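You operate a simulated robot arm through the tools that you are given. There is no shell and no other tool.

You are at the controls of a simulated two-armed robot. One attempt, no reset.

JOB
Seat the guard bar in the bending jig, bend it to the 90 mark, swing back, lift it out.
Fine: within 8 degrees, lever back at its rest; the bar lies flat before the jig.

The check looks at the end state, three seconds after you hand in, the way a careful person would. Anything else that was tipped, shoved, dropped, spilled or broken makes it a failure.

ROBOT AND FRAMES
Two 7-joint arms with two-finger grippers on one trunk that stands fixed in place. Base frame: the origin is at the foot of the trunk, x ahead of it, y to its left, z up; the work surface is at about z = 0.85. Readings come in m, degrees, newtons and seconds.
The left shoulder is at [0.06, 0.179, 1.109], the right one opposite. With the tool pointing down near the work surface each hand reaches from about 0.28 to 0.66 m from the base axis, measured 20 degrees to its own side. Payload 1.96 kg a hand.
The tool frame of a hand sits at the grasp point between the pads (the TCP): z along the fingers, y along the line on which they close. The tips reach 0.02 m beyond it. The gripper opens to 0.072 m; its body begins 0.038 m behind the TCP.
Orientation is told as [roll, pitch, yaw] about the base's x, y, z axes, in that order, counted from this pose: with the fingers straight down and closing along the base's y, the tool's x points along the base's -x, its y along +y and its z along -z.

CONTROLS
- The arms move only by the tool play_rows. It takes "left_moves", "right_moves" or both (then of equal length, played together; a hand with none holds still); each is a list of rows, each a list of 2 entries, a list of its own where there are three numbers: the shift along the tool's x, y, z in units of 20 mm (1.0 is 20 mm), then the turn, a rotation vector about the tool's x, y, z in units of 5 degrees (1.0 is 5 degrees). In form: [[[x, y, z], [rx, ry, rz]], ...]. A call has 1 to 20 rows; each row shifts and turns the commanded pose from where the row before left it, along the tool's axes as they then stand. "left_grip" and "right_grip" are, for a hand that has rows, the finger opening in mm, from 0 to 72, set as the call begins (left out, the last holds). A call with a number of a shift or a turn outside -1 to 1 is refused whole. Each row takes 0.2 s and may step no farther than 0.05 m and 8.6 degrees from the row before; otherwise, or with a gripper value out of range, the whole call is refused. A pose out of reach is approached as far as the arm can. The call stops where the force on the tool passes 90 N (or 10 N more than at its start, if that is more) or the arm is blocked; 0.2 s more then pass. The fingers move at their own pace (about 0.153 m/s each) and stop on an object; they squeeze with about 38 N. The grip force told is the motor's: it shows also when the fingers shut on nothing. Time passes only in rows, and 0.2 s behind the last, so rows that do not move let the fingers close. The reply holds the time, the measured pose of the TCP, the force on the tool along the base axes, the opening and the grip force, in the units named above and with some noise, with the torque about the TCP (base axes, N m) and any sound that the robot's microphone picked up.
- Cameras (640 x 400 px; columns grow to the right, rows downward): "scene" is now at [0.0094, 0.0217, 1.6481]; the picture's right is [0.28, -0.96, 0.00], its down [-0.79, -0.23, -0.57] and it looks along [0.55, 0.16, -0.82] (base axes); focal length 308 px, centre (320, 200). "left" rides on the left gripper at [0.071, -0.019, -0.082] in its tool frame; the picture's right is [0.26, 0.97, 0.00], its down [-0.67, 0.18, -0.72] and it looks along [-0.69, 0.19, 0.70] (tool axes); focal length 280 px, centre (320, 200). "right" rides on the right gripper at [0.071, 0.019, -0.082] in its tool frame; the picture's right is [-0.26, 0.97, 0.00], its down [-0.67, -0.18, -0.72] and it looks along [-0.69, -0.19, 0.70] (tool axes); focal length 280 px, centre (320, 200). There is no depth. A picture from a camera that has moved, and an enlarged one, comes with that camera's place and axes in the base frame and with its lens.
- get_image(camera): a new picture of that camera. The clock stands still meanwhile.
- lift_body(by): slides the trunk up (or, below 0, down) by that many m; the arms and the scene camera ride with it, the base frame stays. It gives what a move gives, with no picture.
- aim_head(pan, tilt): turns the head with the scene camera to pan (to the left, within 86 degrees either way) and tilt (down, from -29 to 69), counted from straight ahead of the robot. It gives what a move gives.
- zoom(camera, box): a new picture of the part [left, top, right, bottom] of that camera's present view, enlarged. The clock stands still meanwhile.
- hand_in(): hands the job in; it is judged then, once.

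Nothing tells you positions but the pictures and the camera data. Unless the task says otherwise, let go and move clear before handing in.

The tools are called after "Call:" by a JSON object that holds its "op" and its "data". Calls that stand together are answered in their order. play_rows: Moves the arms, as the interface text tells. Its arguments: {"type":"object","properties":{"left_moves":{"type":"array"},"left_grip":{"type":"number"},"right_moves":{"type":"array"},"right_grip":{"type":"number"}},"required":[]} The other tools are called the same way: lift_body (by) moves the trunk up or down; aim_head (pan, tilt) turns the head that bears the scene camera; get_image (camera) takes a picture; zoom (camera, box) takes an enlarged picture of a part of a camera's view; hand_in () hands the job in.

At the start:

```text
clock: 0.0
left_tcp_pos: [0.3857, 0.1125, 1.1328]
left_ee_rot: [0.0, 0.0, -0.1]
left_wrist_force: [-0.9, 1.3, -0.7]
left_ft_torque: [0.0, 0.0, -0.02]
left_grip_width: 0.0719
left_gripper_force: 0.0
right_tcp_pos: [0.4281, -0.2882, 1.1188]
right_ee_rot: [0.0, 0.0, 0.0]
right_wrist_force: [0.0, 0.0, 0.1]
right_ft_torque: [0.0, 0.01, -0.03]
right_grip_width: 0.0718
right_gripper_force: 0.0
trunk travel left (down, up): [-0.754, 0.236]
head pan, tilt (commanded): [16.5, 55.4]
```

scene: 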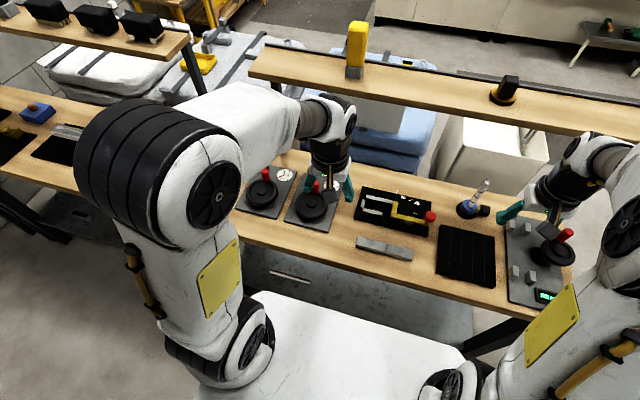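
right: 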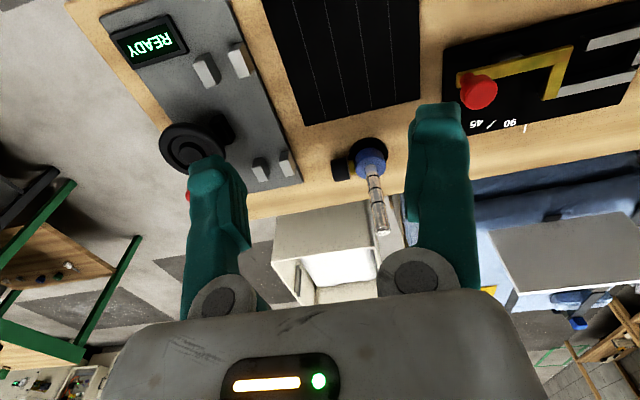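
left: 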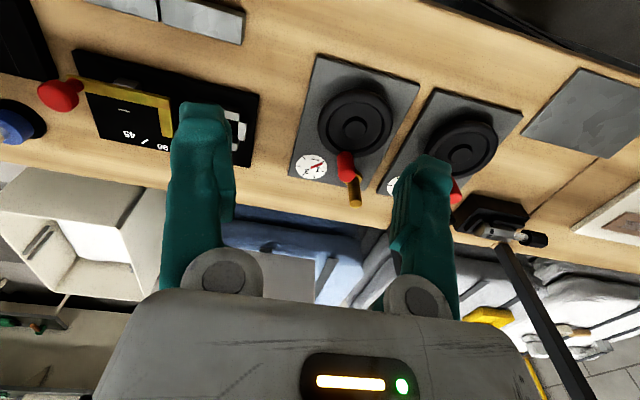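

I see a bench with several stations: two valves/dials on the left, a black plate with a yellow lever and red knob marked "90 / 45" (probably the bending jig) in the middle, a pair of grey bars before it, and a READY panel on the right. I'll take closer looks before moving anything.

Call:
{"op": "zoom", "data": {"camera": "scene", "box": [330, 160, 510, 290]}}

Call:
{"op": "zoom", "data": {"camera": "left", "box": [0, 0, 280, 180]}}

Call:
{"op": "zoom", "data": {"camera": "right", "box": [380, 0, 640, 170]}}

Call:
{"op": "zoom", "data": {"camera": "scene", "box": [480, 180, 600, 320]}}

```text
3.08 times, centred on (420, 225) of scene
camera zoom: at [0.0094, 0.0217, 1.6481], right [0.28, -0.96, 0.0], down [-0.79, -0.23, -0.57], along [0.55, 0.16, -0.82], focal length 949 px, centre (12, 123)
```

zoom: 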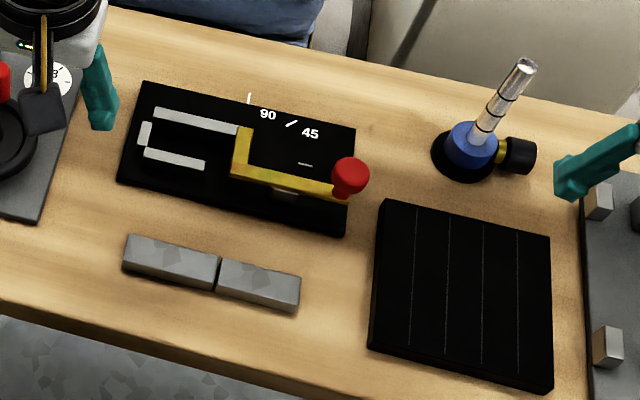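

```text
2.22 times, centred on (140, 90) of left
camera zoom: at [0.3143, 0.0934, 1.2136], right [-0.26, 0.97, 0.0], down [0.67, 0.18, 0.72], along [0.69, 0.19, -0.7], focal length 623 px, centre (720, 444)
```

zoom: 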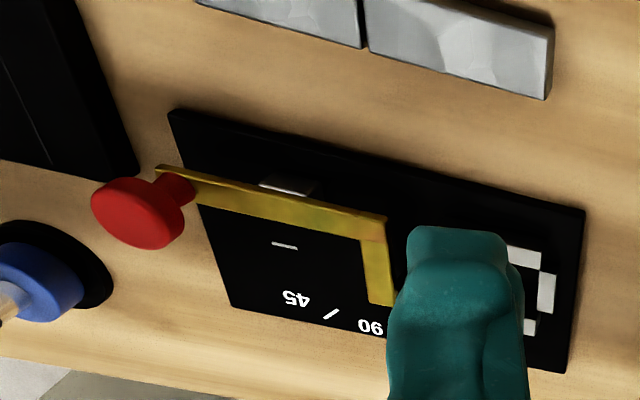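

```text
2.35 times, centred on (510, 85) of right
camera zoom: at [0.3576, -0.268, 1.2007], right [0.26, 0.97, 0.0], down [0.67, -0.18, 0.72], along [0.69, -0.19, -0.7], focal length 660 px, centre (-127, 471)
```

zoom: 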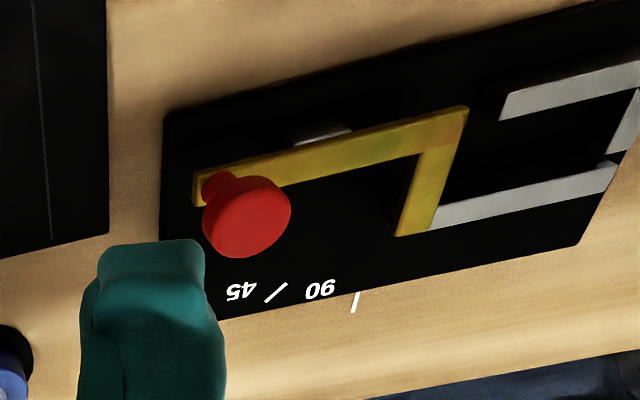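

```text
2.86 times, centred on (540, 250) of scene
camera zoom: at [0.0094, 0.0217, 1.6481], right [0.28, -0.96, 0.0], down [-0.79, -0.23, -0.57], along [0.55, 0.16, -0.82], focal length 881 px, centre (-309, 57)
```

zoom: 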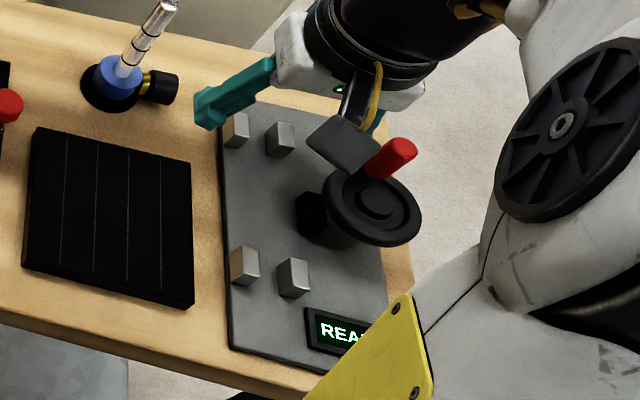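

The jig plate works out to about x 0.50–0.62, y −0.16–0.06. The grey two-segment bar in front of it is near x 0.42, y −0.12 to 0.035. I'll check the rest of the bench in case there are other candidate bars, then bring the head closer to straight on.

Call:
{"op": "aim_head", "data": {"pan": -5, "tilt": 58}}

Call:
{"op": "get_image", "data": {"camera": "scene"}}

Call:
{"op": "zoom", "data": {"camera": "scene", "box": [240, 130, 400, 230]}}

Call:
{"op": "zoom", "data": {"camera": "left", "box": [60, 0, 280, 60]}}

```text
clock: 0.8
left_tcp_pos: [0.3857, 0.1119, 1.1321]
left_ee_rot: [0.0, 0.1, 0.0]
left_wrist_force: [0.4, 0.4, -0.5]
left_ft_torque: [0.0, 0.03, 0.05]
left_grip_width: 0.0721
left_gripper_force: 0.1
right_tcp_pos: [0.4276, -0.287, 1.1199]
right_ee_rot: [0.0, 0.0, 0.0]
right_wrist_force: [-0.2, 0.1, 0.9]
right_ft_torque: [0.0, 0.03, -0.01]
right_grip_width: 0.0719
right_gripper_force: 0.1
trunk travel left (down, up): [-0.754, 0.236]
head pan, tilt (commanded): [-5.0, 58.0]
```

```text
taken
camera scene: at [0.0093, -0.0045, 1.6449], right [-0.09, -1.0, 0.0], down [-0.84, 0.07, -0.53], along [0.53, -0.05, -0.85], focal length 308 px, centre (320, 200)
```

scene: 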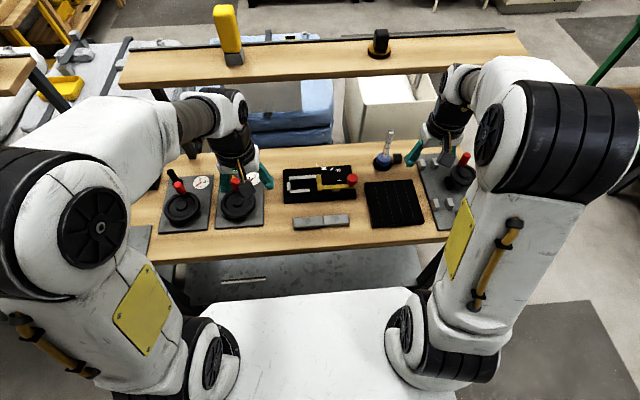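

```text
4.00 times, centred on (320, 180) of scene
camera zoom: at [0.0093, -0.0045, 1.6449], right [-0.09, -1.0, 0.0], down [-0.84, 0.07, -0.53], along [0.53, -0.05, -0.85], focal length 1234 px, centre (320, 280)
```

zoom: 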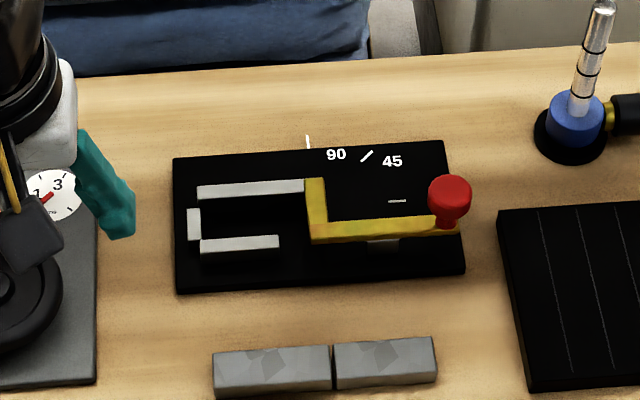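

```text
2.91 times, centred on (170, 30) of left
camera zoom: at [0.3143, 0.0934, 1.2136], right [-0.26, 0.97, 0.0], down [0.67, 0.18, 0.72], along [0.69, 0.19, -0.7], focal length 816 px, centre (756, 694)
```

zoom: 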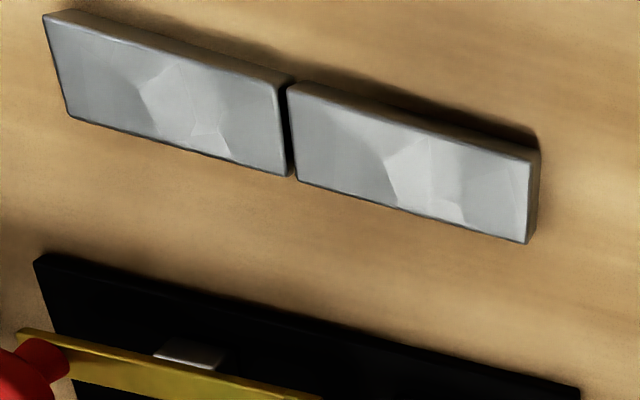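

The jig ticks fit a pivot at about (0.565, −0.049), and the bar's notch is at y ≈ −0.05, so the bar should go nearly straight forward into the channel. Next I'll bring the right-hand camera over the jig to see how the lever, rails and bar stack in height.

Call:
{"op": "play_rows", "data": {"right_moves": [[[-0.2, 0.9, 0.3], [0, 0, 0]], [[-0.2, 0.9, 0.3], [0, 0, 0]], [[-0.2, 0.9, 0.3], [0, 0, 0]], [[-0.2, 0.9, 0.3], [0, 0, 0]], [[-0.2, 0.9, 0.3], [0, 0, 0]], [[-0.2, 0.9, 0.3], [0, 0, 0]], [[-0.2, 0.9, 0.3], [0, 0, 0]], [[-0.2, 0.9, 0.3], [0, 0, 0]], [[-0.2, 0.9, 0.3], [0, 0, 0]], [[-0.2, 0.9, 0.3], [0, 0, 0]]]}}

Call:
{"op": "get_image", "data": {"camera": "right"}}

Call:
{"op": "get_image", "data": {"camera": "scene"}}

```text
clock: 3.0
left_tcp_pos: [0.3859, 0.1139, 1.1323]
left_ee_rot: [0.1, 0.0, 0.0]
left_wrist_force: [-0.2, 0.0, 0.2]
left_ft_torque: [-0.02, 0.01, 0.01]
left_grip_width: 0.0724
left_gripper_force: 0.1
right_tcp_pos: [0.4676, -0.106, 1.0592]
right_ee_rot: [-0.1, 0.1, 0.0]
right_wrist_force: [0.3, 0.0, -0.1]
right_ft_torque: [0.0, 0.01, 0.04]
right_grip_width: 0.0722
right_gripper_force: 0.1
trunk travel left (down, up): [-0.754, 0.236]
head pan, tilt (commanded): [-5.0, 58.0]
```

```text
taken
camera right: at [0.3967, -0.0867, 1.1403], right [0.26, 0.96, 0.0], down [0.67, -0.18, 0.72], along [0.69, -0.19, -0.7], focal length 280 px, centre (320, 200)
```

right: 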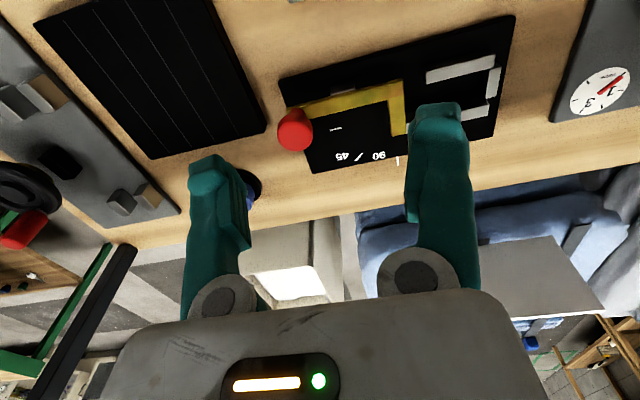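

```text
taken
camera scene: at [0.0097, -0.004, 1.6449], right [-0.09, -1.0, 0.0], down [-0.84, 0.07, -0.53], along [0.53, -0.05, -0.85], focal length 308 px, centre (320, 200)
```

scene: 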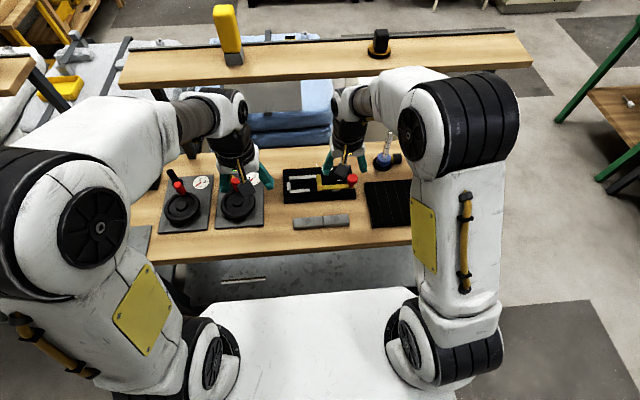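

Call:
{"op": "zoom", "data": {"camera": "right", "box": [270, 0, 530, 180]}}

Call:
{"op": "zoom", "data": {"camera": "scene", "box": [270, 150, 370, 240]}}

Call:
{"op": "zoom", "data": {"camera": "left", "box": [20, 60, 180, 170]}}

```text
2.22 times, centred on (400, 90) of right
camera zoom: at [0.3967, -0.0867, 1.1403], right [0.26, 0.96, 0.0], down [0.67, -0.18, 0.72], along [0.69, -0.19, -0.7], focal length 623 px, centre (142, 444)
```

zoom: 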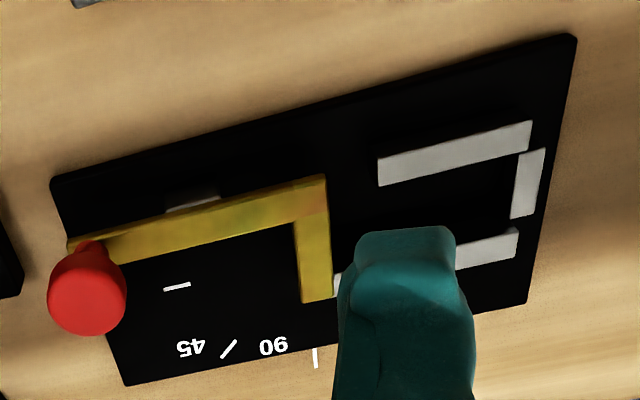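

```text
4.44 times, centred on (320, 195) of scene
camera zoom: at [0.0097, -0.004, 1.6449], right [-0.09, -1.0, 0.0], down [-0.84, 0.07, -0.53], along [0.53, -0.05, -0.85], focal length 1370 px, centre (320, 222)
```

zoom: 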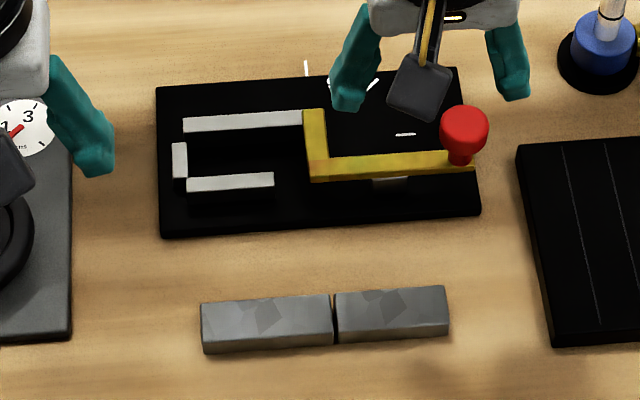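

```text
3.64 times, centred on (100, 115) of left
camera zoom: at [0.3146, 0.0939, 1.2135], right [-0.26, 0.97, 0.0], down [0.67, 0.18, 0.72], along [0.69, 0.19, -0.7], focal length 1020 px, centre (1120, 509)
```

zoom: 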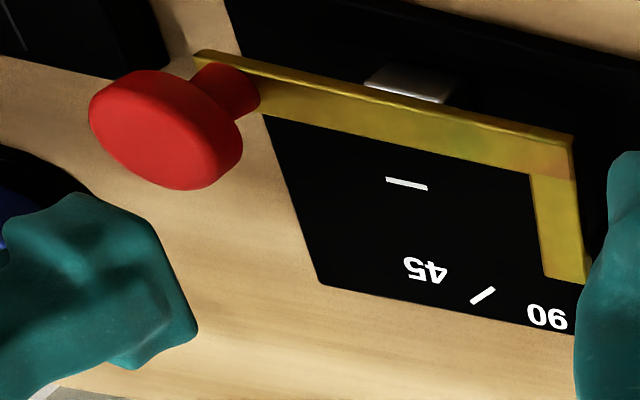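

I still can't tell the lever's height against the bar from above. I'll bring the right hand back and tilt it for a low view of the jig from the front, and shift the left hand left to keep it clear.

Call:
{"op": "play_rows", "data": {"right_moves": [[[0.83, 0.4, 0.6], [0, 0, 0]], [[0.83, 0.4, 0.6], [0, 0, 0]], [[0.83, 0.4, 0.6], [0, 0, 0]], [[0.83, 0.4, 0.6], [0, 0, 0]], [[0.83, 0.4, 0.6], [0, 0, 0]], [[0, 0, 0], [0, -1, 0]], [[0, 0, 0], [0, -1, 0]], [[0, 0, 0], [0, -1, 0]], [[0, 0, 0], [0, -1, 0]], [[0, 0, 0], [0, -1, 0]], [[0, 0, 0], [0, -1, 0]], [[0, 0, 0], [0, -1, 0]]], "left_moves": [[[0, 0.6, 0], [0, 0, 0]], [[0, 0.6, 0], [0, 0, 0]], [[0, 0.6, 0], [0, 0, 0]], [[0, 0.6, 0], [0, 0, 0]], [[0, 0.6, 0], [0, 0, 0]], [[0, 0.6, 0], [0, 0, 0]], [[0, 0.6, 0], [0, 0, 0]], [[0, 0, 0], [0, 0, 0]], [[0, 0, 0], [0, 0, 0]], [[0, 0, 0], [0, 0, 0]], [[0, 0, 0], [0, 0, 0]], [[0, 0, 0], [0, 0, 0]], [[0, 0, 0], [0, 0, 0]], [[0, 0, 0], [0, 0, 0]], [[0, 0, 0], [0, 0, 0]], [[0, 0, 0], [0, 0, 0]], [[0, 0, 0], [0, 0, 0]]]}}

Call:
{"op": "get_image", "data": {"camera": "right"}}

```text
refused: give rows for one hand, or as many for the one as for the other
```

```text
taken
camera right: at [0.3967, -0.0867, 1.1403], right [0.26, 0.96, 0.0], down [0.67, -0.18, 0.72], along [0.69, -0.19, -0.7], focal length 280 px, centre (320, 200)
```

right: 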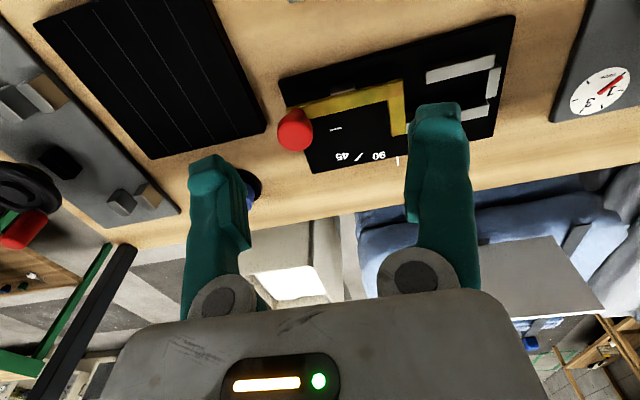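

The row counts didn't match (12 against 17), so the call was refused and nothing moved. I'll resend it with 12 rows for each hand.

Call:
{"op": "play_rows", "data": {"right_moves": [[[0.83, 0.4, 0.6], [0, 0, 0]], [[0.83, 0.4, 0.6], [0, 0, 0]], [[0.83, 0.4, 0.6], [0, 0, 0]], [[0.83, 0.4, 0.6], [0, 0, 0]], [[0.83, 0.4, 0.6], [0, 0, 0]], [[0, 0, 0], [0, -1, 0]], [[0, 0, 0], [0, -1, 0]], [[0, 0, 0], [0, -1, 0]], [[0, 0, 0], [0, -1, 0]], [[0, 0, 0], [0, -1, 0]], [[0, 0, 0], [0, -1, 0]], [[0, 0, 0], [0, -1, 0]]], "left_moves": [[[0, 0.6, 0], [0, 0, 0]], [[0, 0.6, 0], [0, 0, 0]], [[0, 0.6, 0], [0, 0, 0]], [[0, 0.6, 0], [0, 0, 0]], [[0, 0.6, 0], [0, 0, 0]], [[0, 0.6, 0], [0, 0, 0]], [[0, 0.6, 0], [0, 0, 0]], [[0, 0, 0], [0, 0, 0]], [[0, 0, 0], [0, 0, 0]], [[0, 0, 0], [0, 0, 0]], [[0, 0, 0], [0, 0, 0]], [[0, 0, 0], [0, 0, 0]]]}}

Call:
{"op": "get_image", "data": {"camera": "right"}}

```text
clock: 5.7
left_tcp_pos: [0.3853, 0.1955, 1.1333]
left_ee_rot: [0.0, 0.0, -0.2]
left_wrist_force: [0.3, 0.5, 1.3]
left_ft_torque: [-0.01, 0.03, -0.03]
left_grip_width: 0.0717
left_gripper_force: 0.1
right_tcp_pos: [0.384, -0.0663, 1.0013]
right_ee_rot: [0.0, -35.1, -0.1]
right_wrist_force: [0.4, 0.3, -0.2]
right_ft_torque: [0.03, 0.02, -0.01]
right_grip_width: 0.0721
right_gripper_force: 0.0
trunk travel left (down, up): [-0.754, 0.236]
head pan, tilt (commanded): [-5.0, 58.0]
```

```text
taken
camera right: at [0.2802, -0.0474, 1.0254], right [0.22, 0.96, 0.15], down [0.14, -0.18, 0.97], along [0.97, -0.19, -0.17], focal length 280 px, centre (320, 200)
```

right: 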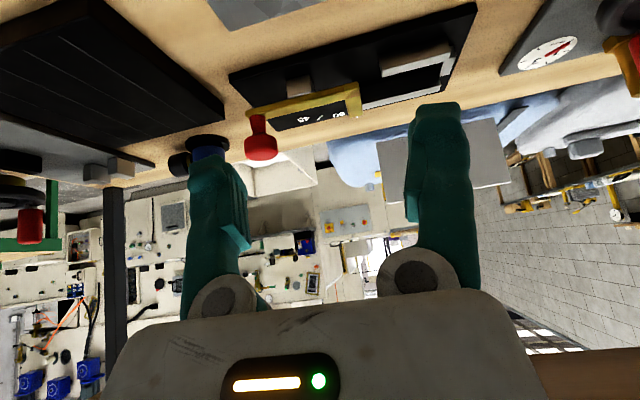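

Call:
{"op": "zoom", "data": {"camera": "right", "box": [220, 0, 480, 165]}}

Call:
{"op": "zoom", "data": {"camera": "right", "box": [230, 60, 390, 165]}}

```text
2.42 times, centred on (350, 82) of right
camera zoom: at [0.2802, -0.0474, 1.0254], right [0.22, 0.96, 0.15], down [0.14, -0.18, 0.97], along [0.97, -0.19, -0.17], focal length 680 px, centre (247, 485)
```

zoom: 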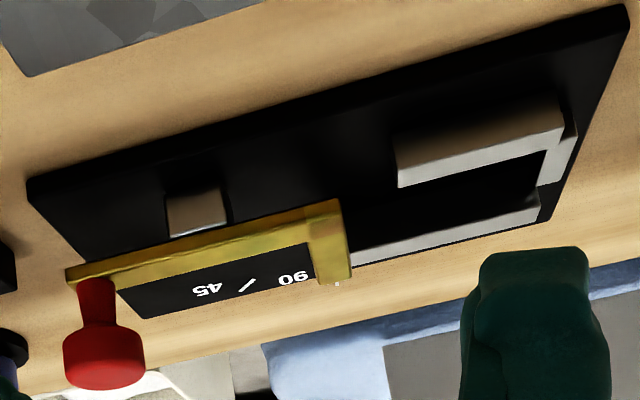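

```text
3.81 times, centred on (310, 112) of right
camera zoom: at [0.2802, -0.0474, 1.0254], right [0.22, 0.96, 0.15], down [0.14, -0.18, 0.97], along [0.97, -0.19, -0.17], focal length 1068 px, centre (358, 533)
```

zoom: 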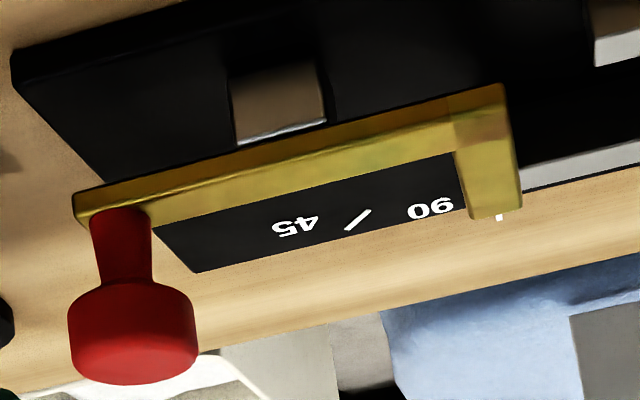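

From this low view the rails and the rest stop top out near z 0.875. The lever plate floats above them at about 0.882–0.89. I still need the bar's own cross-section, so I'll zoom in on it.

Call:
{"op": "zoom", "data": {"camera": "scene", "box": [285, 205, 355, 240]}}

Call:
{"op": "zoom", "data": {"camera": "scene", "box": [280, 160, 364, 208]}}

Call:
{"op": "get_image", "data": {"camera": "left"}}

```text
9.14 times, centred on (320, 222) of scene
camera zoom: at [0.0089, -0.004, 1.6449], right [-0.09, -1.0, 0.0], down [-0.84, 0.07, -0.53], along [0.53, -0.05, -0.85], focal length 2819 px, centre (320, -6)
```

zoom: 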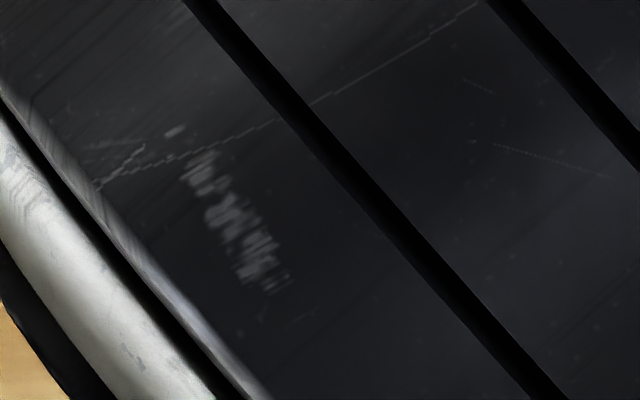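

```text
7.62 times, centred on (322, 184) of scene
camera zoom: at [0.0089, -0.004, 1.6449], right [-0.09, -1.0, 0.0], down [-0.84, 0.07, -0.53], along [0.53, -0.05, -0.85], focal length 2350 px, centre (305, 322)
```

zoom: 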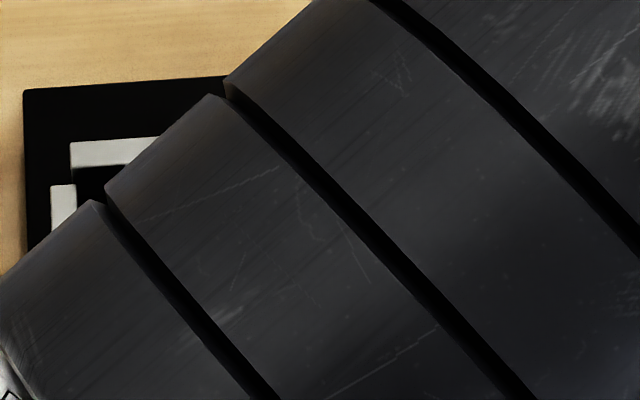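

```text
taken
camera left: at [0.3134, 0.1769, 1.2146], right [-0.26, 0.97, 0.0], down [0.67, 0.18, 0.72], along [0.69, 0.19, -0.7], focal length 280 px, centre (320, 200)
```

left: 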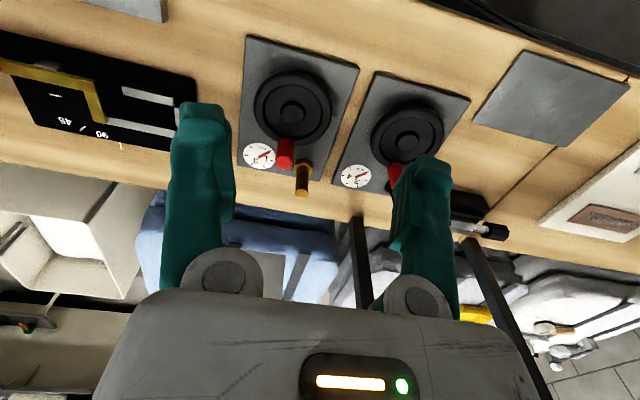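

The right elbow now blocks the scene view. I'll tilt the right hand partway back so its camera looks at the bar.

Call:
{"op": "play_rows", "data": {"right_moves": [[[0.5, 0, -0.5], [0, 1, 0]], [[0.5, 0, -0.5], [0, 1, 0]], [[0.5, 0, -0.5], [0, 1, 0]], [[0.5, 0, -0.5], [0, 1, 0]]]}}

Call:
{"op": "get_image", "data": {"camera": "right"}}

Call:
{"op": "zoom", "data": {"camera": "right", "box": [220, 0, 480, 165]}}

```text
clock: 6.7
left_tcp_pos: [0.3842, 0.1955, 1.1338]
left_ee_rot: [0.0, 0.0, 0.0]
left_wrist_force: [-0.9, 0.2, -0.1]
left_ft_torque: [-0.02, 0.01, 0.02]
left_grip_width: 0.0719
left_gripper_force: 0.1
right_tcp_pos: [0.3298, -0.0675, 1.0153]
right_ee_rot: [0.0, -14.9, 0.1]
right_wrist_force: [1.1, 0.3, 0.3]
right_ft_torque: [-0.03, 0.0, 0.0]
right_grip_width: 0.072
right_gripper_force: 0.0
trunk travel left (down, up): [-0.754, 0.236]
head pan, tilt (commanded): [-5.0, 58.0]
```

```text
taken
camera right: at [0.2409, -0.0481, 1.0762], right [0.25, 0.97, 0.07], down [0.47, -0.18, 0.86], along [0.85, -0.19, -0.5], focal length 280 px, centre (320, 200)
```

right: 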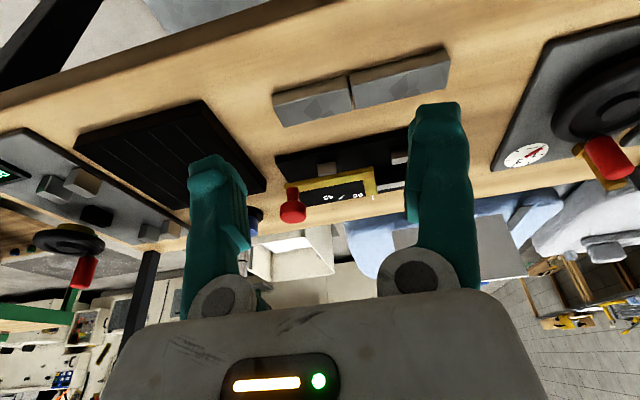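

```text
2.42 times, centred on (350, 82) of right
camera zoom: at [0.2409, -0.0481, 1.0762], right [0.25, 0.97, 0.07], down [0.47, -0.18, 0.86], along [0.85, -0.19, -0.5], focal length 680 px, centre (247, 485)
```

zoom: 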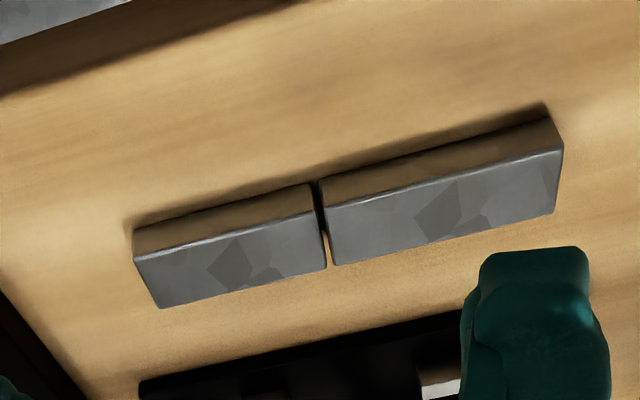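

The bar measures about 0.159 × 0.029 × 0.016 m, with its notch at y ≈ −0.050 and its top at z ≈ 0.866. The open question is whether it must slide under the lever's short arm, so I'll park the right hand and use the left camera for a low diagonal look at the short arm from the left front.

Call:
{"op": "play_rows", "data": {"right_moves": [[[0, -0.5, -0.5], [0, 1, 0]], [[0, -0.5, -0.5], [0, 1, 0]], [[0, -0.5, -0.5], [0, 1, 0]], [[0, -0.85, -0.3], [0, 0, 0]], [[0, -0.85, -0.3], [0, 0, 0]], [[0, -0.85, -0.3], [0, 0, 0]], [[0, -0.85, -0.3], [0, 0, 0]], [[0, -0.85, -0.3], [0, 0, 0]], [[0, -0.85, -0.3], [0, 0, 0]], [[0, -0.85, -0.3], [0, 0, 0]], [[0, -0.85, -0.3], [0, 0, 0]], [[0, -0.85, -0.3], [0, 0, 0]], [[0, -0.85, -0.3], [0, 0, 0]], [[0, -0.85, -0.3], [0, 0, 0]], [[0, 0, 0], [0, 0, 0]], [[0, 0, 0], [0, 0, 0]], [[0, 0, 0], [0, 0, 0]], [[0, 0, 0], [0, 0, 0]], [[0, 0, 0], [0, 0, 0]]], "left_moves": [[[0, 0, 0.3], [0, 0, 1]], [[0, 0, 0.3], [0, 0, 1]], [[0, 0, 0.3], [0, 0, 1]], [[0, 0, 0.3], [0, 0, 1]], [[0, 0, 0.3], [0, 0, 1]], [[0, 0, 0.3], [0, 0, 1]], [[0, 0, 0.3], [0, 0, 1]], [[0, 0, 0.3], [0, 0, 1]], [[0, 0, 0.3], [0, 0, 1]], [[0, 0, 0.3], [0, 0, 1]], [[0, 0, 0.3], [0, 0, 1]], [[0, 0, 0.3], [0, 0, 1]], [[0, 0, 0.3], [0, 0, 1]], [[-0.85, 0.12, 0.3], [0, 0, 0]], [[-0.85, 0.12, 0.3], [0, 0, 0]], [[-0.85, 0.12, 0.3], [0, 0, 0]], [[-0.85, 0.12, 0.3], [0, 0, 0]], [[-0.85, 0.12, 0.3], [0, 0, 0]], [[-0.85, 0.12, 0.3], [0, 0, 0]]]}}

Call:
{"op": "get_image", "data": {"camera": "left"}}

Call:
{"op": "get_image", "data": {"camera": "scene"}}

```text
clock: 10.7
left_tcp_pos: [0.4404, 0.1086, 1.0168]
left_ee_rot: [0.0, 0.1, -65.0]
left_wrist_force: [0.6, -0.3, -0.8]
left_ft_torque: [0.02, -0.01, 0.03]
left_grip_width: 0.0719
left_gripper_force: 0.0
right_tcp_pos: [0.3258, -0.2849, 1.1094]
right_ee_rot: [0.0, 0.0, 0.0]
right_wrist_force: [0.8, 0.8, 0.2]
right_ft_torque: [-0.03, 0.03, -0.02]
right_grip_width: 0.0723
right_gripper_force: 0.1
trunk travel left (down, up): [-0.754, 0.236]
head pan, tilt (commanded): [-5.0, 58.0]
```

```text
taken
camera left: at [0.3927, 0.1653, 1.0979], right [0.76, 0.64, 0.0], down [0.45, -0.53, 0.72], along [0.46, -0.55, -0.7], focal length 280 px, centre (320, 200)
```

left: 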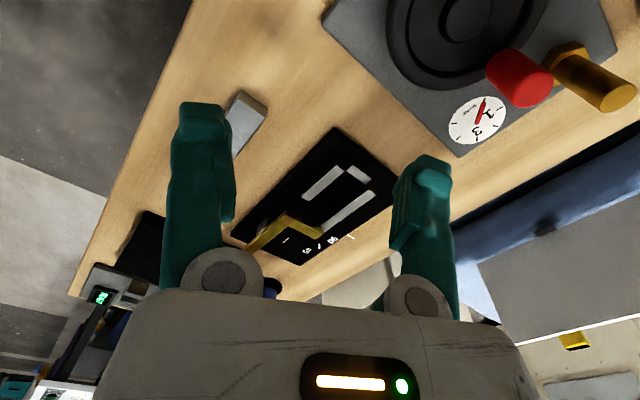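

```text
taken
camera scene: at [0.0099, -0.0052, 1.6449], right [-0.09, -1.0, 0.0], down [-0.85, 0.07, -0.53], along [0.53, -0.05, -0.85], focal length 308 px, centre (320, 200)
```

scene: 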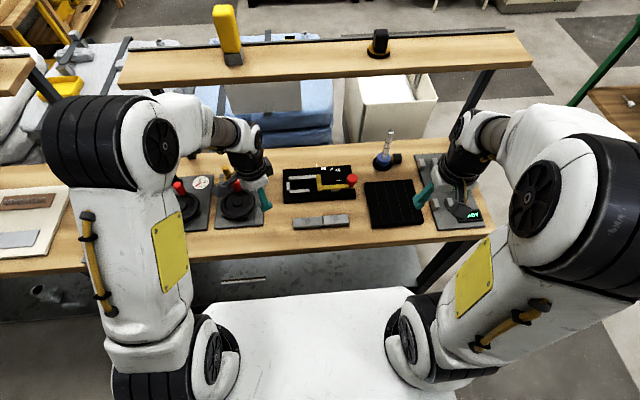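

The scene camera now has a clear view. I'll tilt the left hand up for the low look and also check the sheet at the far left.

Call:
{"op": "play_rows", "data": {"left_moves": [[[0.2, 0, 0.2], [0, -1, 0]], [[0.2, 0, 0.2], [0, -1, 0]], [[0.2, 0, 0.2], [0, -1, 0]], [[0.2, 0, 0.2], [0, -1, 0]], [[0.2, 0, 0.2], [0, -1, 0]], [[0.2, 0, 0.2], [0, -1, 0]], [[0.2, 0, 0.2], [0, -1, 0]]]}}

Call:
{"op": "get_image", "data": {"camera": "left"}}

Call:
{"op": "zoom", "data": {"camera": "scene", "box": [275, 155, 365, 211]}}

Call:
{"op": "zoom", "data": {"camera": "scene", "box": [0, 170, 120, 270]}}

```text
clock: 12.2
left_tcp_pos: [0.4331, 0.1292, 0.9853]
left_ee_rot: [0.0, -35.1, -64.9]
left_wrist_force: [-0.7, -0.2, 0.5]
left_ft_torque: [0.0, 0.01, 0.02]
left_grip_width: 0.0719
left_gripper_force: 0.2
right_tcp_pos: [0.3256, -0.2826, 1.1097]
right_ee_rot: [-0.1, -0.1, 0.0]
right_wrist_force: [-0.2, 0.5, -0.5]
right_ft_torque: [0.0, 0.0, -0.03]
right_grip_width: 0.0718
right_gripper_force: 0.1
trunk travel left (down, up): [-0.754, 0.236]
head pan, tilt (commanded): [-5.0, 58.0]
```

```text
taken
camera left: at [0.3707, 0.2164, 1.0097], right [0.78, 0.6, -0.15], down [0.23, -0.05, 0.97], along [0.58, -0.8, -0.17], focal length 280 px, centre (320, 200)
```

left: 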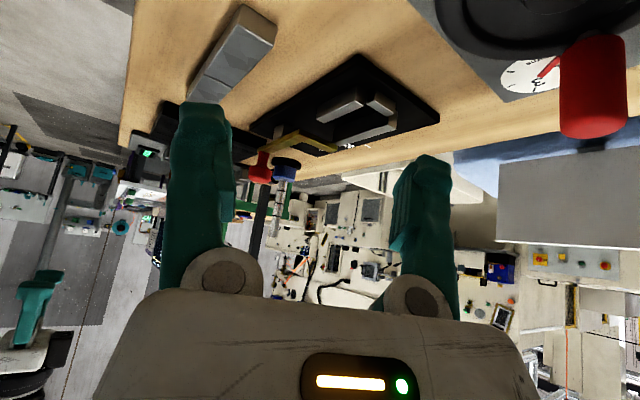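

```text
7.11 times, centred on (320, 183) of scene
camera zoom: at [0.0092, -0.0031, 1.6449], right [-0.09, -1.0, 0.0], down [-0.84, 0.07, -0.53], along [0.53, -0.05, -0.85], focal length 2193 px, centre (320, 321)
```

zoom: 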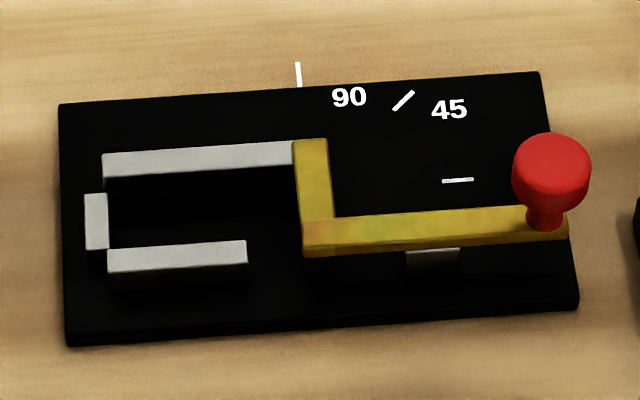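

```text
4.00 times, centred on (60, 220) of scene
camera zoom: at [0.0092, -0.0031, 1.6449], right [-0.09, -1.0, 0.0], down [-0.84, 0.07, -0.53], along [0.53, -0.05, -0.85], focal length 1234 px, centre (1360, 120)
```

zoom: 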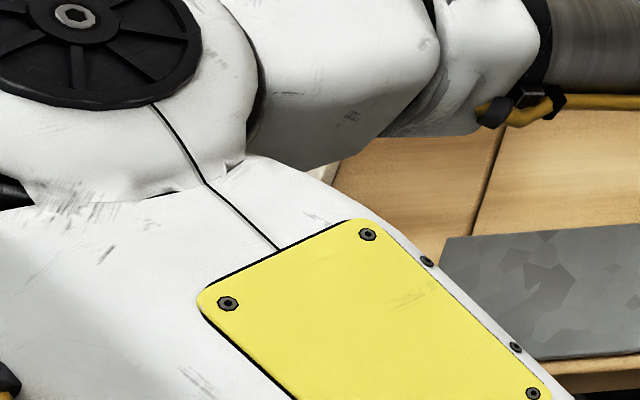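

Call:
{"op": "zoom", "data": {"camera": "left", "box": [230, 40, 450, 190]}}

Call:
{"op": "zoom", "data": {"camera": "left", "box": [240, 110, 350, 190]}}

```text
2.67 times, centred on (340, 115) of left
camera zoom: at [0.3707, 0.2164, 1.0097], right [0.78, 0.6, -0.15], down [0.23, -0.05, 0.97], along [0.58, -0.8, -0.17], focal length 748 px, centre (267, 427)
```

zoom: 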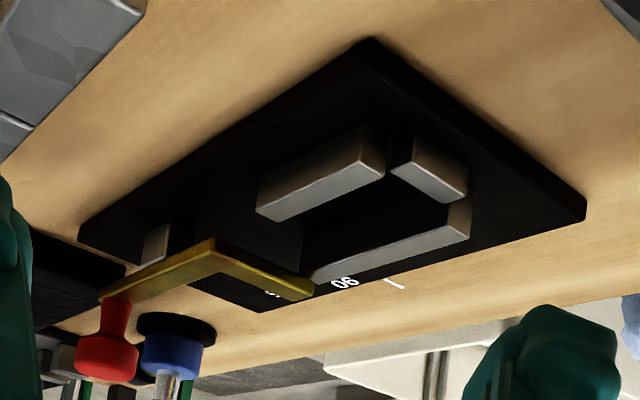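

```text
5.00 times, centred on (295, 150) of left
camera zoom: at [0.3707, 0.2164, 1.0097], right [0.78, 0.6, -0.15], down [0.23, -0.05, 0.97], along [0.58, -0.8, -0.17], focal length 1402 px, centre (445, 450)
```

zoom: 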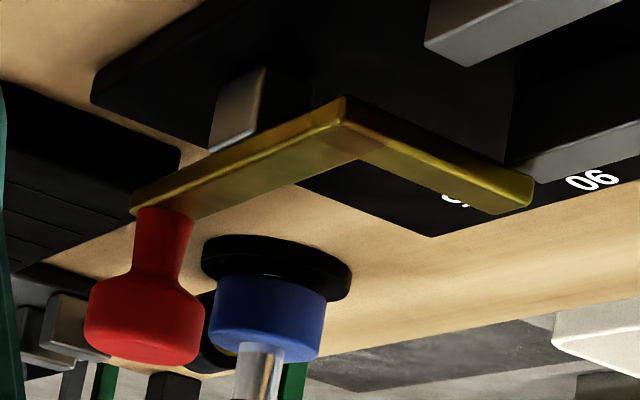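

The lever shows as a thin L-plate standing clear above the base. There's a faint dark boundary beneath the short arm that could be a black pusher or pivot block, so I'll zoom in on it.

Call:
{"op": "zoom", "data": {"camera": "left", "box": [290, 90, 370, 150]}}

Call:
{"op": "zoom", "data": {"camera": "left", "box": [265, 110, 315, 148]}}

Call:
{"op": "zoom", "data": {"camera": "scene", "box": [300, 165, 345, 195]}}

```text
6.67 times, centred on (330, 120) of left
camera zoom: at [0.3707, 0.2164, 1.0097], right [0.78, 0.6, -0.15], down [0.23, -0.05, 0.97], along [0.58, -0.8, -0.17], focal length 1869 px, centre (253, 733)
```

zoom: 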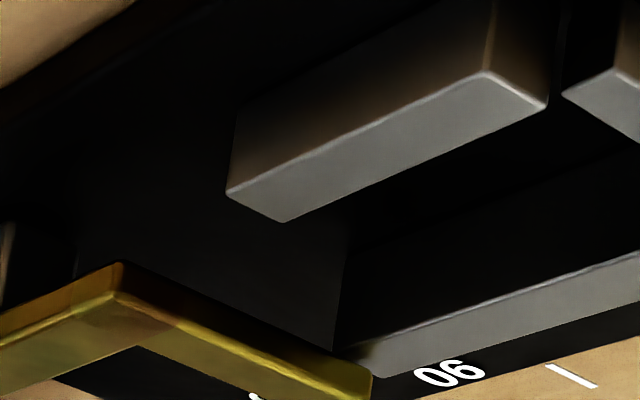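

```text
10.53 times, centred on (290, 129) of left
camera zoom: at [0.3707, 0.2164, 1.0097], right [0.78, 0.6, -0.15], down [0.23, -0.05, 0.97], along [0.58, -0.8, -0.17], focal length 2952 px, centre (636, 947)
```

zoom: 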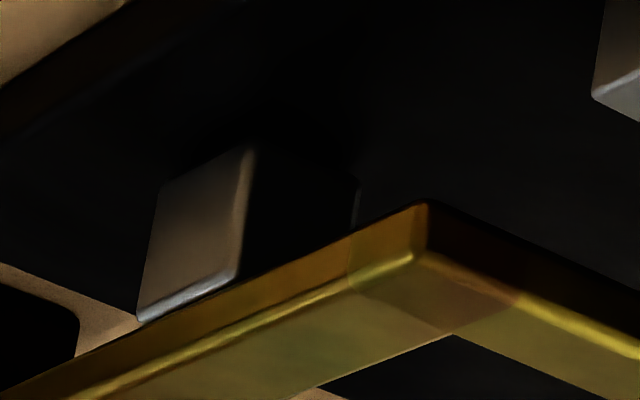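

```text
13.33 times, centred on (322, 180) of scene
camera zoom: at [0.0092, -0.0031, 1.6449], right [-0.09, -1.0, 0.0], down [-0.84, 0.07, -0.53], along [0.53, -0.05, -0.85], focal length 4112 px, centre (287, 467)
```

zoom: 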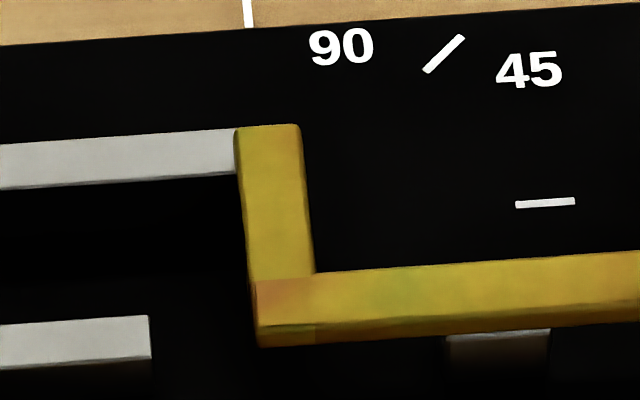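

The geometry is clearer now. The grey block hangs under the lever's long arm (z ≈ 0.866–0.8835) as the pusher. The lever plate spans z ≈ 0.8835–0.8895, and the far rail's end forms the bend corner near (0.57, −0.05). So the bar has to slide in from the right, under the short arm. Before planning grips I'll check the gripper's real shape and the bar's notch.

Call:
{"op": "zoom", "data": {"camera": "scene", "box": [400, 120, 500, 220]}}

Call:
{"op": "zoom", "data": {"camera": "scene", "box": [215, 110, 305, 220]}}

Call:
{"op": "zoom", "data": {"camera": "scene", "box": [288, 205, 356, 240]}}

Call:
{"op": "zoom", "data": {"camera": "scene", "box": [350, 120, 430, 240]}}

```text
4.00 times, centred on (450, 170) of scene
camera zoom: at [0.0092, -0.0031, 1.6449], right [-0.09, -1.0, 0.0], down [-0.84, 0.07, -0.53], along [0.53, -0.05, -0.85], focal length 1234 px, centre (-200, 320)
```

zoom: 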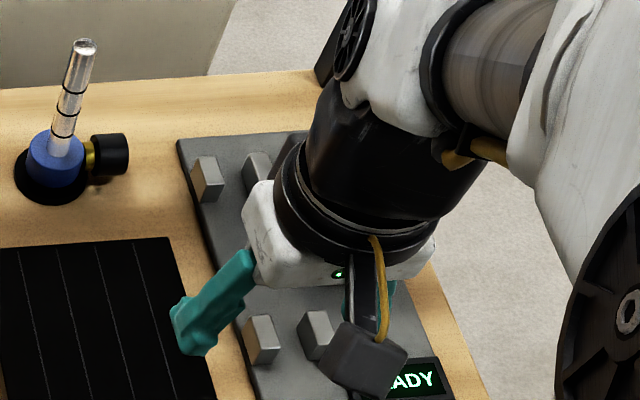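

```text
3.64 times, centred on (260, 165) of scene
camera zoom: at [0.0092, -0.0031, 1.6449], right [-0.09, -1.0, 0.0], down [-0.84, 0.07, -0.53], along [0.53, -0.05, -0.85], focal length 1121 px, centre (538, 327)
```

zoom: 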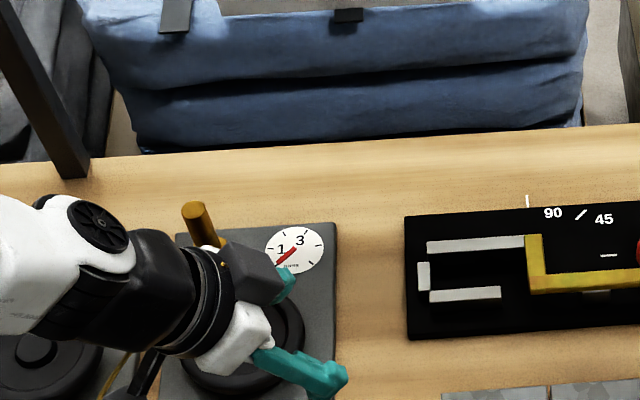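

```text
9.41 times, centred on (322, 222) of scene
camera zoom: at [0.0092, -0.0031, 1.6449], right [-0.09, -1.0, 0.0], down [-0.84, 0.07, -0.53], along [0.53, -0.05, -0.85], focal length 2902 px, centre (301, -12)
```

zoom: 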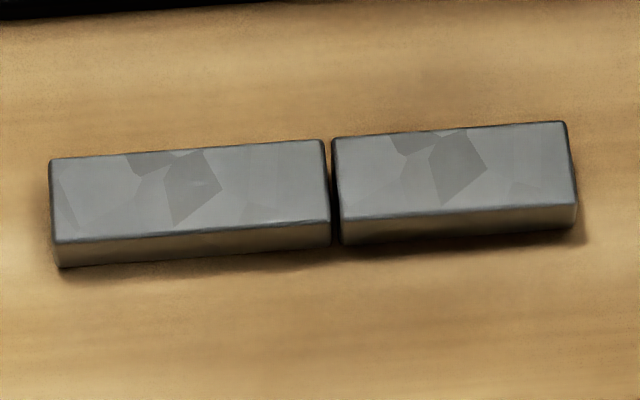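

```text
3.33 times, centred on (390, 180) of scene
camera zoom: at [0.0092, -0.0031, 1.6449], right [-0.09, -1.0, 0.0], down [-0.84, 0.07, -0.53], along [0.53, -0.05, -0.85], focal length 1028 px, centre (87, 267)
```

zoom: 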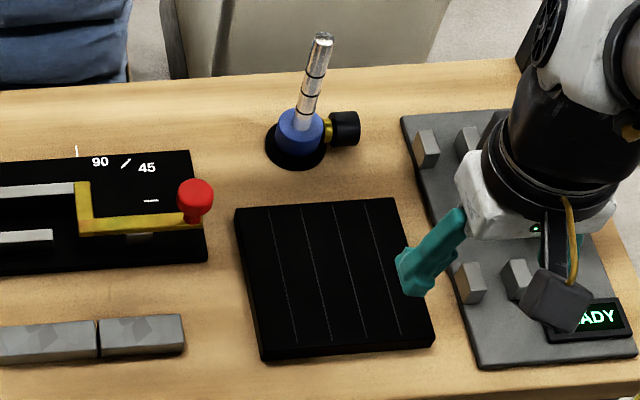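

I have a workable plan. The right hand, turned 90° so it closes across the bar, grips the bar near its right end and slides it part-way under the short arm. I then push the bar home from its right end, while the left camera stays parked as an observer. First step is turning the right hand.

Call:
{"op": "play_rows", "data": {"right_moves": [[[0, 0, 0], [0, 0, -1]], [[0, 0, 0], [0, 0, -1]], [[0, 0, 0], [0, 0, -1]], [[0, 0, 0], [0, 0, -1]], [[0, 0, 0], [0, 0, -1]], [[0, 0, 0], [0, 0, -1]], [[0, 0, 0], [0, 0, -1]], [[0, 0, 0], [0, 0, -1]], [[0, 0, 0], [0, 0, -1]], [[0, 0, 0], [0, 0, -1]], [[0, 0, 0], [0, 0, -1]], [[0, 0, 0], [0, 0, -1]], [[0, 0, 0], [0, 0, -1]], [[0, 0, 0], [0, 0, -1]], [[0, 0, 0], [0, 0, -1]], [[0, 0, 0], [0, 0, -1]], [[0, 0, 0], [0, 0, -1]], [[0, 0, 0], [0, 0, -1]]]}}

Call:
{"op": "get_image", "data": {"camera": "scene"}}

```text
clock: 16.1
left_tcp_pos: [0.4322, 0.1284, 0.9847]
left_ee_rot: [0.0, -35.0, -65.0]
left_wrist_force: [0.9, -0.7, 0.2]
left_ft_torque: [-0.02, 0.01, -0.01]
left_grip_width: 0.0722
left_gripper_force: 0.0
right_tcp_pos: [0.3258, -0.2841, 1.1121]
right_ee_rot: [0.1, 0.0, 90.1]
right_wrist_force: [-0.7, 0.1, -0.3]
right_ft_torque: [0.02, 0.02, 0.01]
right_grip_width: 0.072
right_gripper_force: 0.1
trunk travel left (down, up): [-0.754, 0.236]
head pan, tilt (commanded): [-5.0, 58.0]
```

```text
taken
camera scene: at [0.0093, -0.0046, 1.6449], right [-0.09, -1.0, 0.0], down [-0.84, 0.07, -0.53], along [0.53, -0.05, -0.85], focal length 308 px, centre (320, 200)
```

scene: 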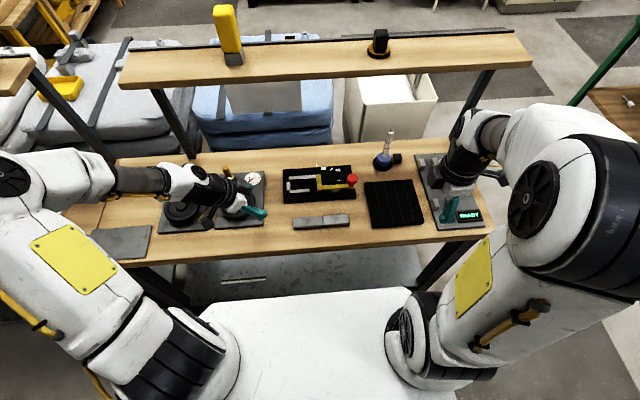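

The right hand sits at yaw 90 without trouble. Now I'll move it above the bar's right end at a safe height and look again.

Call:
{"op": "play_rows", "data": {"right_moves": [[[-0.895, -0.504, 0.3], [0, 0, 0]], [[-0.895, -0.504, 0.3], [0, 0, 0]], [[-0.895, -0.504, 0.3], [0, 0, 0]], [[-0.895, -0.504, 0.3], [0, 0, 0]], [[-0.895, -0.504, 0.3], [0, 0, 0]], [[-0.895, -0.504, 0.3], [0, 0, 0]], [[-0.895, -0.504, 0.3], [0, 0, 0]], [[-0.895, -0.504, 0.3], [0, 0, 0]], [[-0.895, -0.504, 0.3], [0, 0, 0]], [[-0.895, -0.504, 0.3], [0, 0, 0]]]}}

Call:
{"op": "get_image", "data": {"camera": "right"}}

Call:
{"op": "get_image", "data": {"camera": "left"}}

Call:
{"op": "get_image", "data": {"camera": "scene"}}

```text
clock: 18.2
left_tcp_pos: [0.4331, 0.1276, 0.9846]
left_ee_rot: [0.0, -35.0, -64.9]
left_wrist_force: [1.1, -0.8, -0.5]
left_ft_torque: [-0.03, -0.01, 0.01]
left_grip_width: 0.072
left_gripper_force: 0.1
right_tcp_pos: [0.4276, -0.1042, 1.0509]
right_ee_rot: [0.1, 0.2, 90.0]
right_wrist_force: [-0.1, 1.0, -0.5]
right_ft_torque: [0.02, 0.01, -0.01]
right_grip_width: 0.0722
right_gripper_force: 0.1
trunk travel left (down, up): [-0.754, 0.236]
head pan, tilt (commanded): [-5.0, 58.0]
```

```text
taken
camera right: at [0.4104, -0.1754, 1.1319], right [-0.97, 0.26, 0.0], down [0.18, 0.68, 0.71], along [0.19, 0.69, -0.7], focal length 280 px, centre (320, 200)
```

right: 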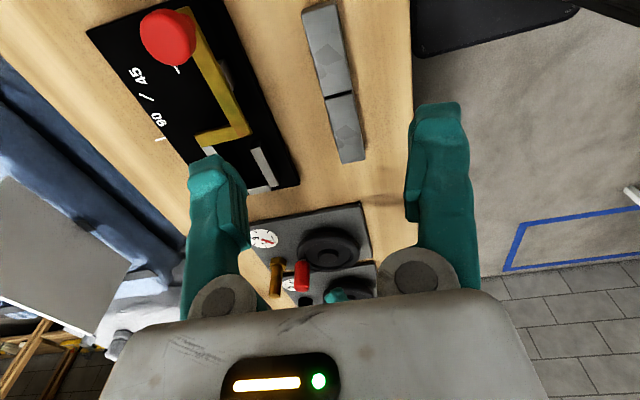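

```text
taken
camera left: at [0.3714, 0.2158, 1.0096], right [0.78, 0.6, -0.15], down [0.23, -0.05, 0.97], along [0.58, -0.8, -0.18], focal length 280 px, centre (320, 200)
```

left: 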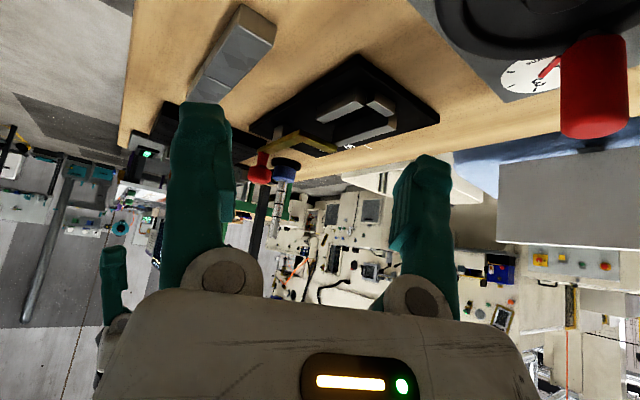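

```text
taken
camera scene: at [0.0102, -0.004, 1.6449], right [-0.09, -1.0, 0.0], down [-0.85, 0.07, -0.53], along [0.53, -0.05, -0.85], focal length 308 px, centre (320, 200)
```

scene: 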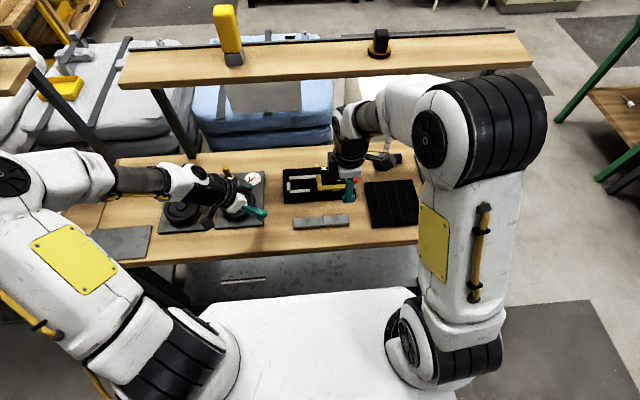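

The bar's centreline is at x ≈ 0.4245 and its right end at y ≈ −0.124, so the hand is well placed. I'll lower in two stages, watching the force.

Call:
{"op": "play_rows", "data": {"right_moves": [[[0.05, 0.1, 0.9], [0, 0, 0]], [[0, 0, 0.9], [0, 0, 0]], [[0, 0, 0.9], [0, 0, 0]], [[0, 0, 0.9], [0, 0, 0]], [[0, 0, 0.9], [0, 0, 0]], [[0, 0, 0.9], [0, 0, 0]], [[0, 0, 0.9], [0, 0, 0]], [[0, 0, 0.9], [0, 0, 0]]]}}

Call:
{"op": "get_image", "data": {"camera": "right"}}

Call:
{"op": "zoom", "data": {"camera": "left", "box": [120, 0, 300, 150]}}

```text
clock: 20.1
left_tcp_pos: [0.4323, 0.1278, 0.984]
left_ee_rot: [0.1, -35.1, -65.0]
left_wrist_force: [0.0, 0.7, -0.7]
left_ft_torque: [-0.05, 0.01, -0.01]
left_grip_width: 0.0719
left_gripper_force: 0.0
right_tcp_pos: [0.4245, -0.106, 0.9061]
right_ee_rot: [0.0, -0.1, 90.0]
right_wrist_force: [-0.8, -0.1, 1.0]
right_ft_torque: [0.0, 0.01, -0.01]
right_grip_width: 0.0718
right_gripper_force: 0.0
trunk travel left (down, up): [-0.754, 0.236]
head pan, tilt (commanded): [-5.0, 58.0]
```

```text
taken
camera right: at [0.4068, -0.1768, 0.9882], right [-0.96, 0.26, 0.0], down [0.18, 0.67, 0.71], along [0.19, 0.69, -0.7], focal length 280 px, centre (320, 200)
```

right: 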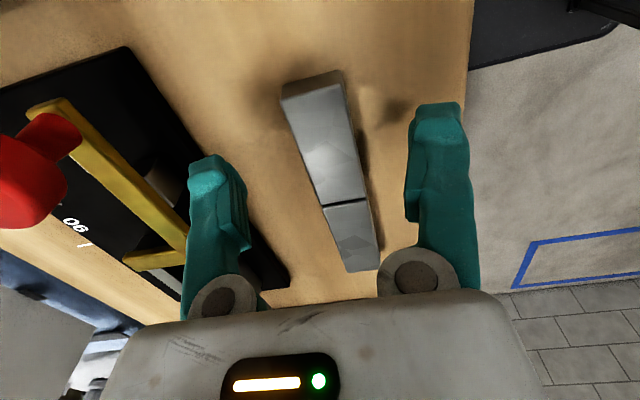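

```text
2.67 times, centred on (210, 75) of left
camera zoom: at [0.3712, 0.2155, 1.0098], right [0.78, 0.6, -0.15], down [0.23, -0.05, 0.97], along [0.58, -0.8, -0.18], focal length 748 px, centre (613, 533)
```

zoom: 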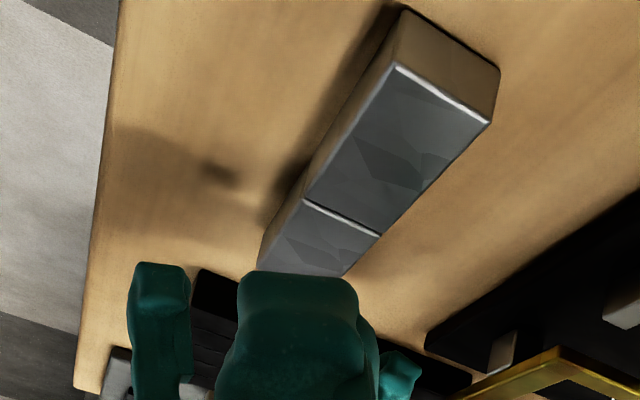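

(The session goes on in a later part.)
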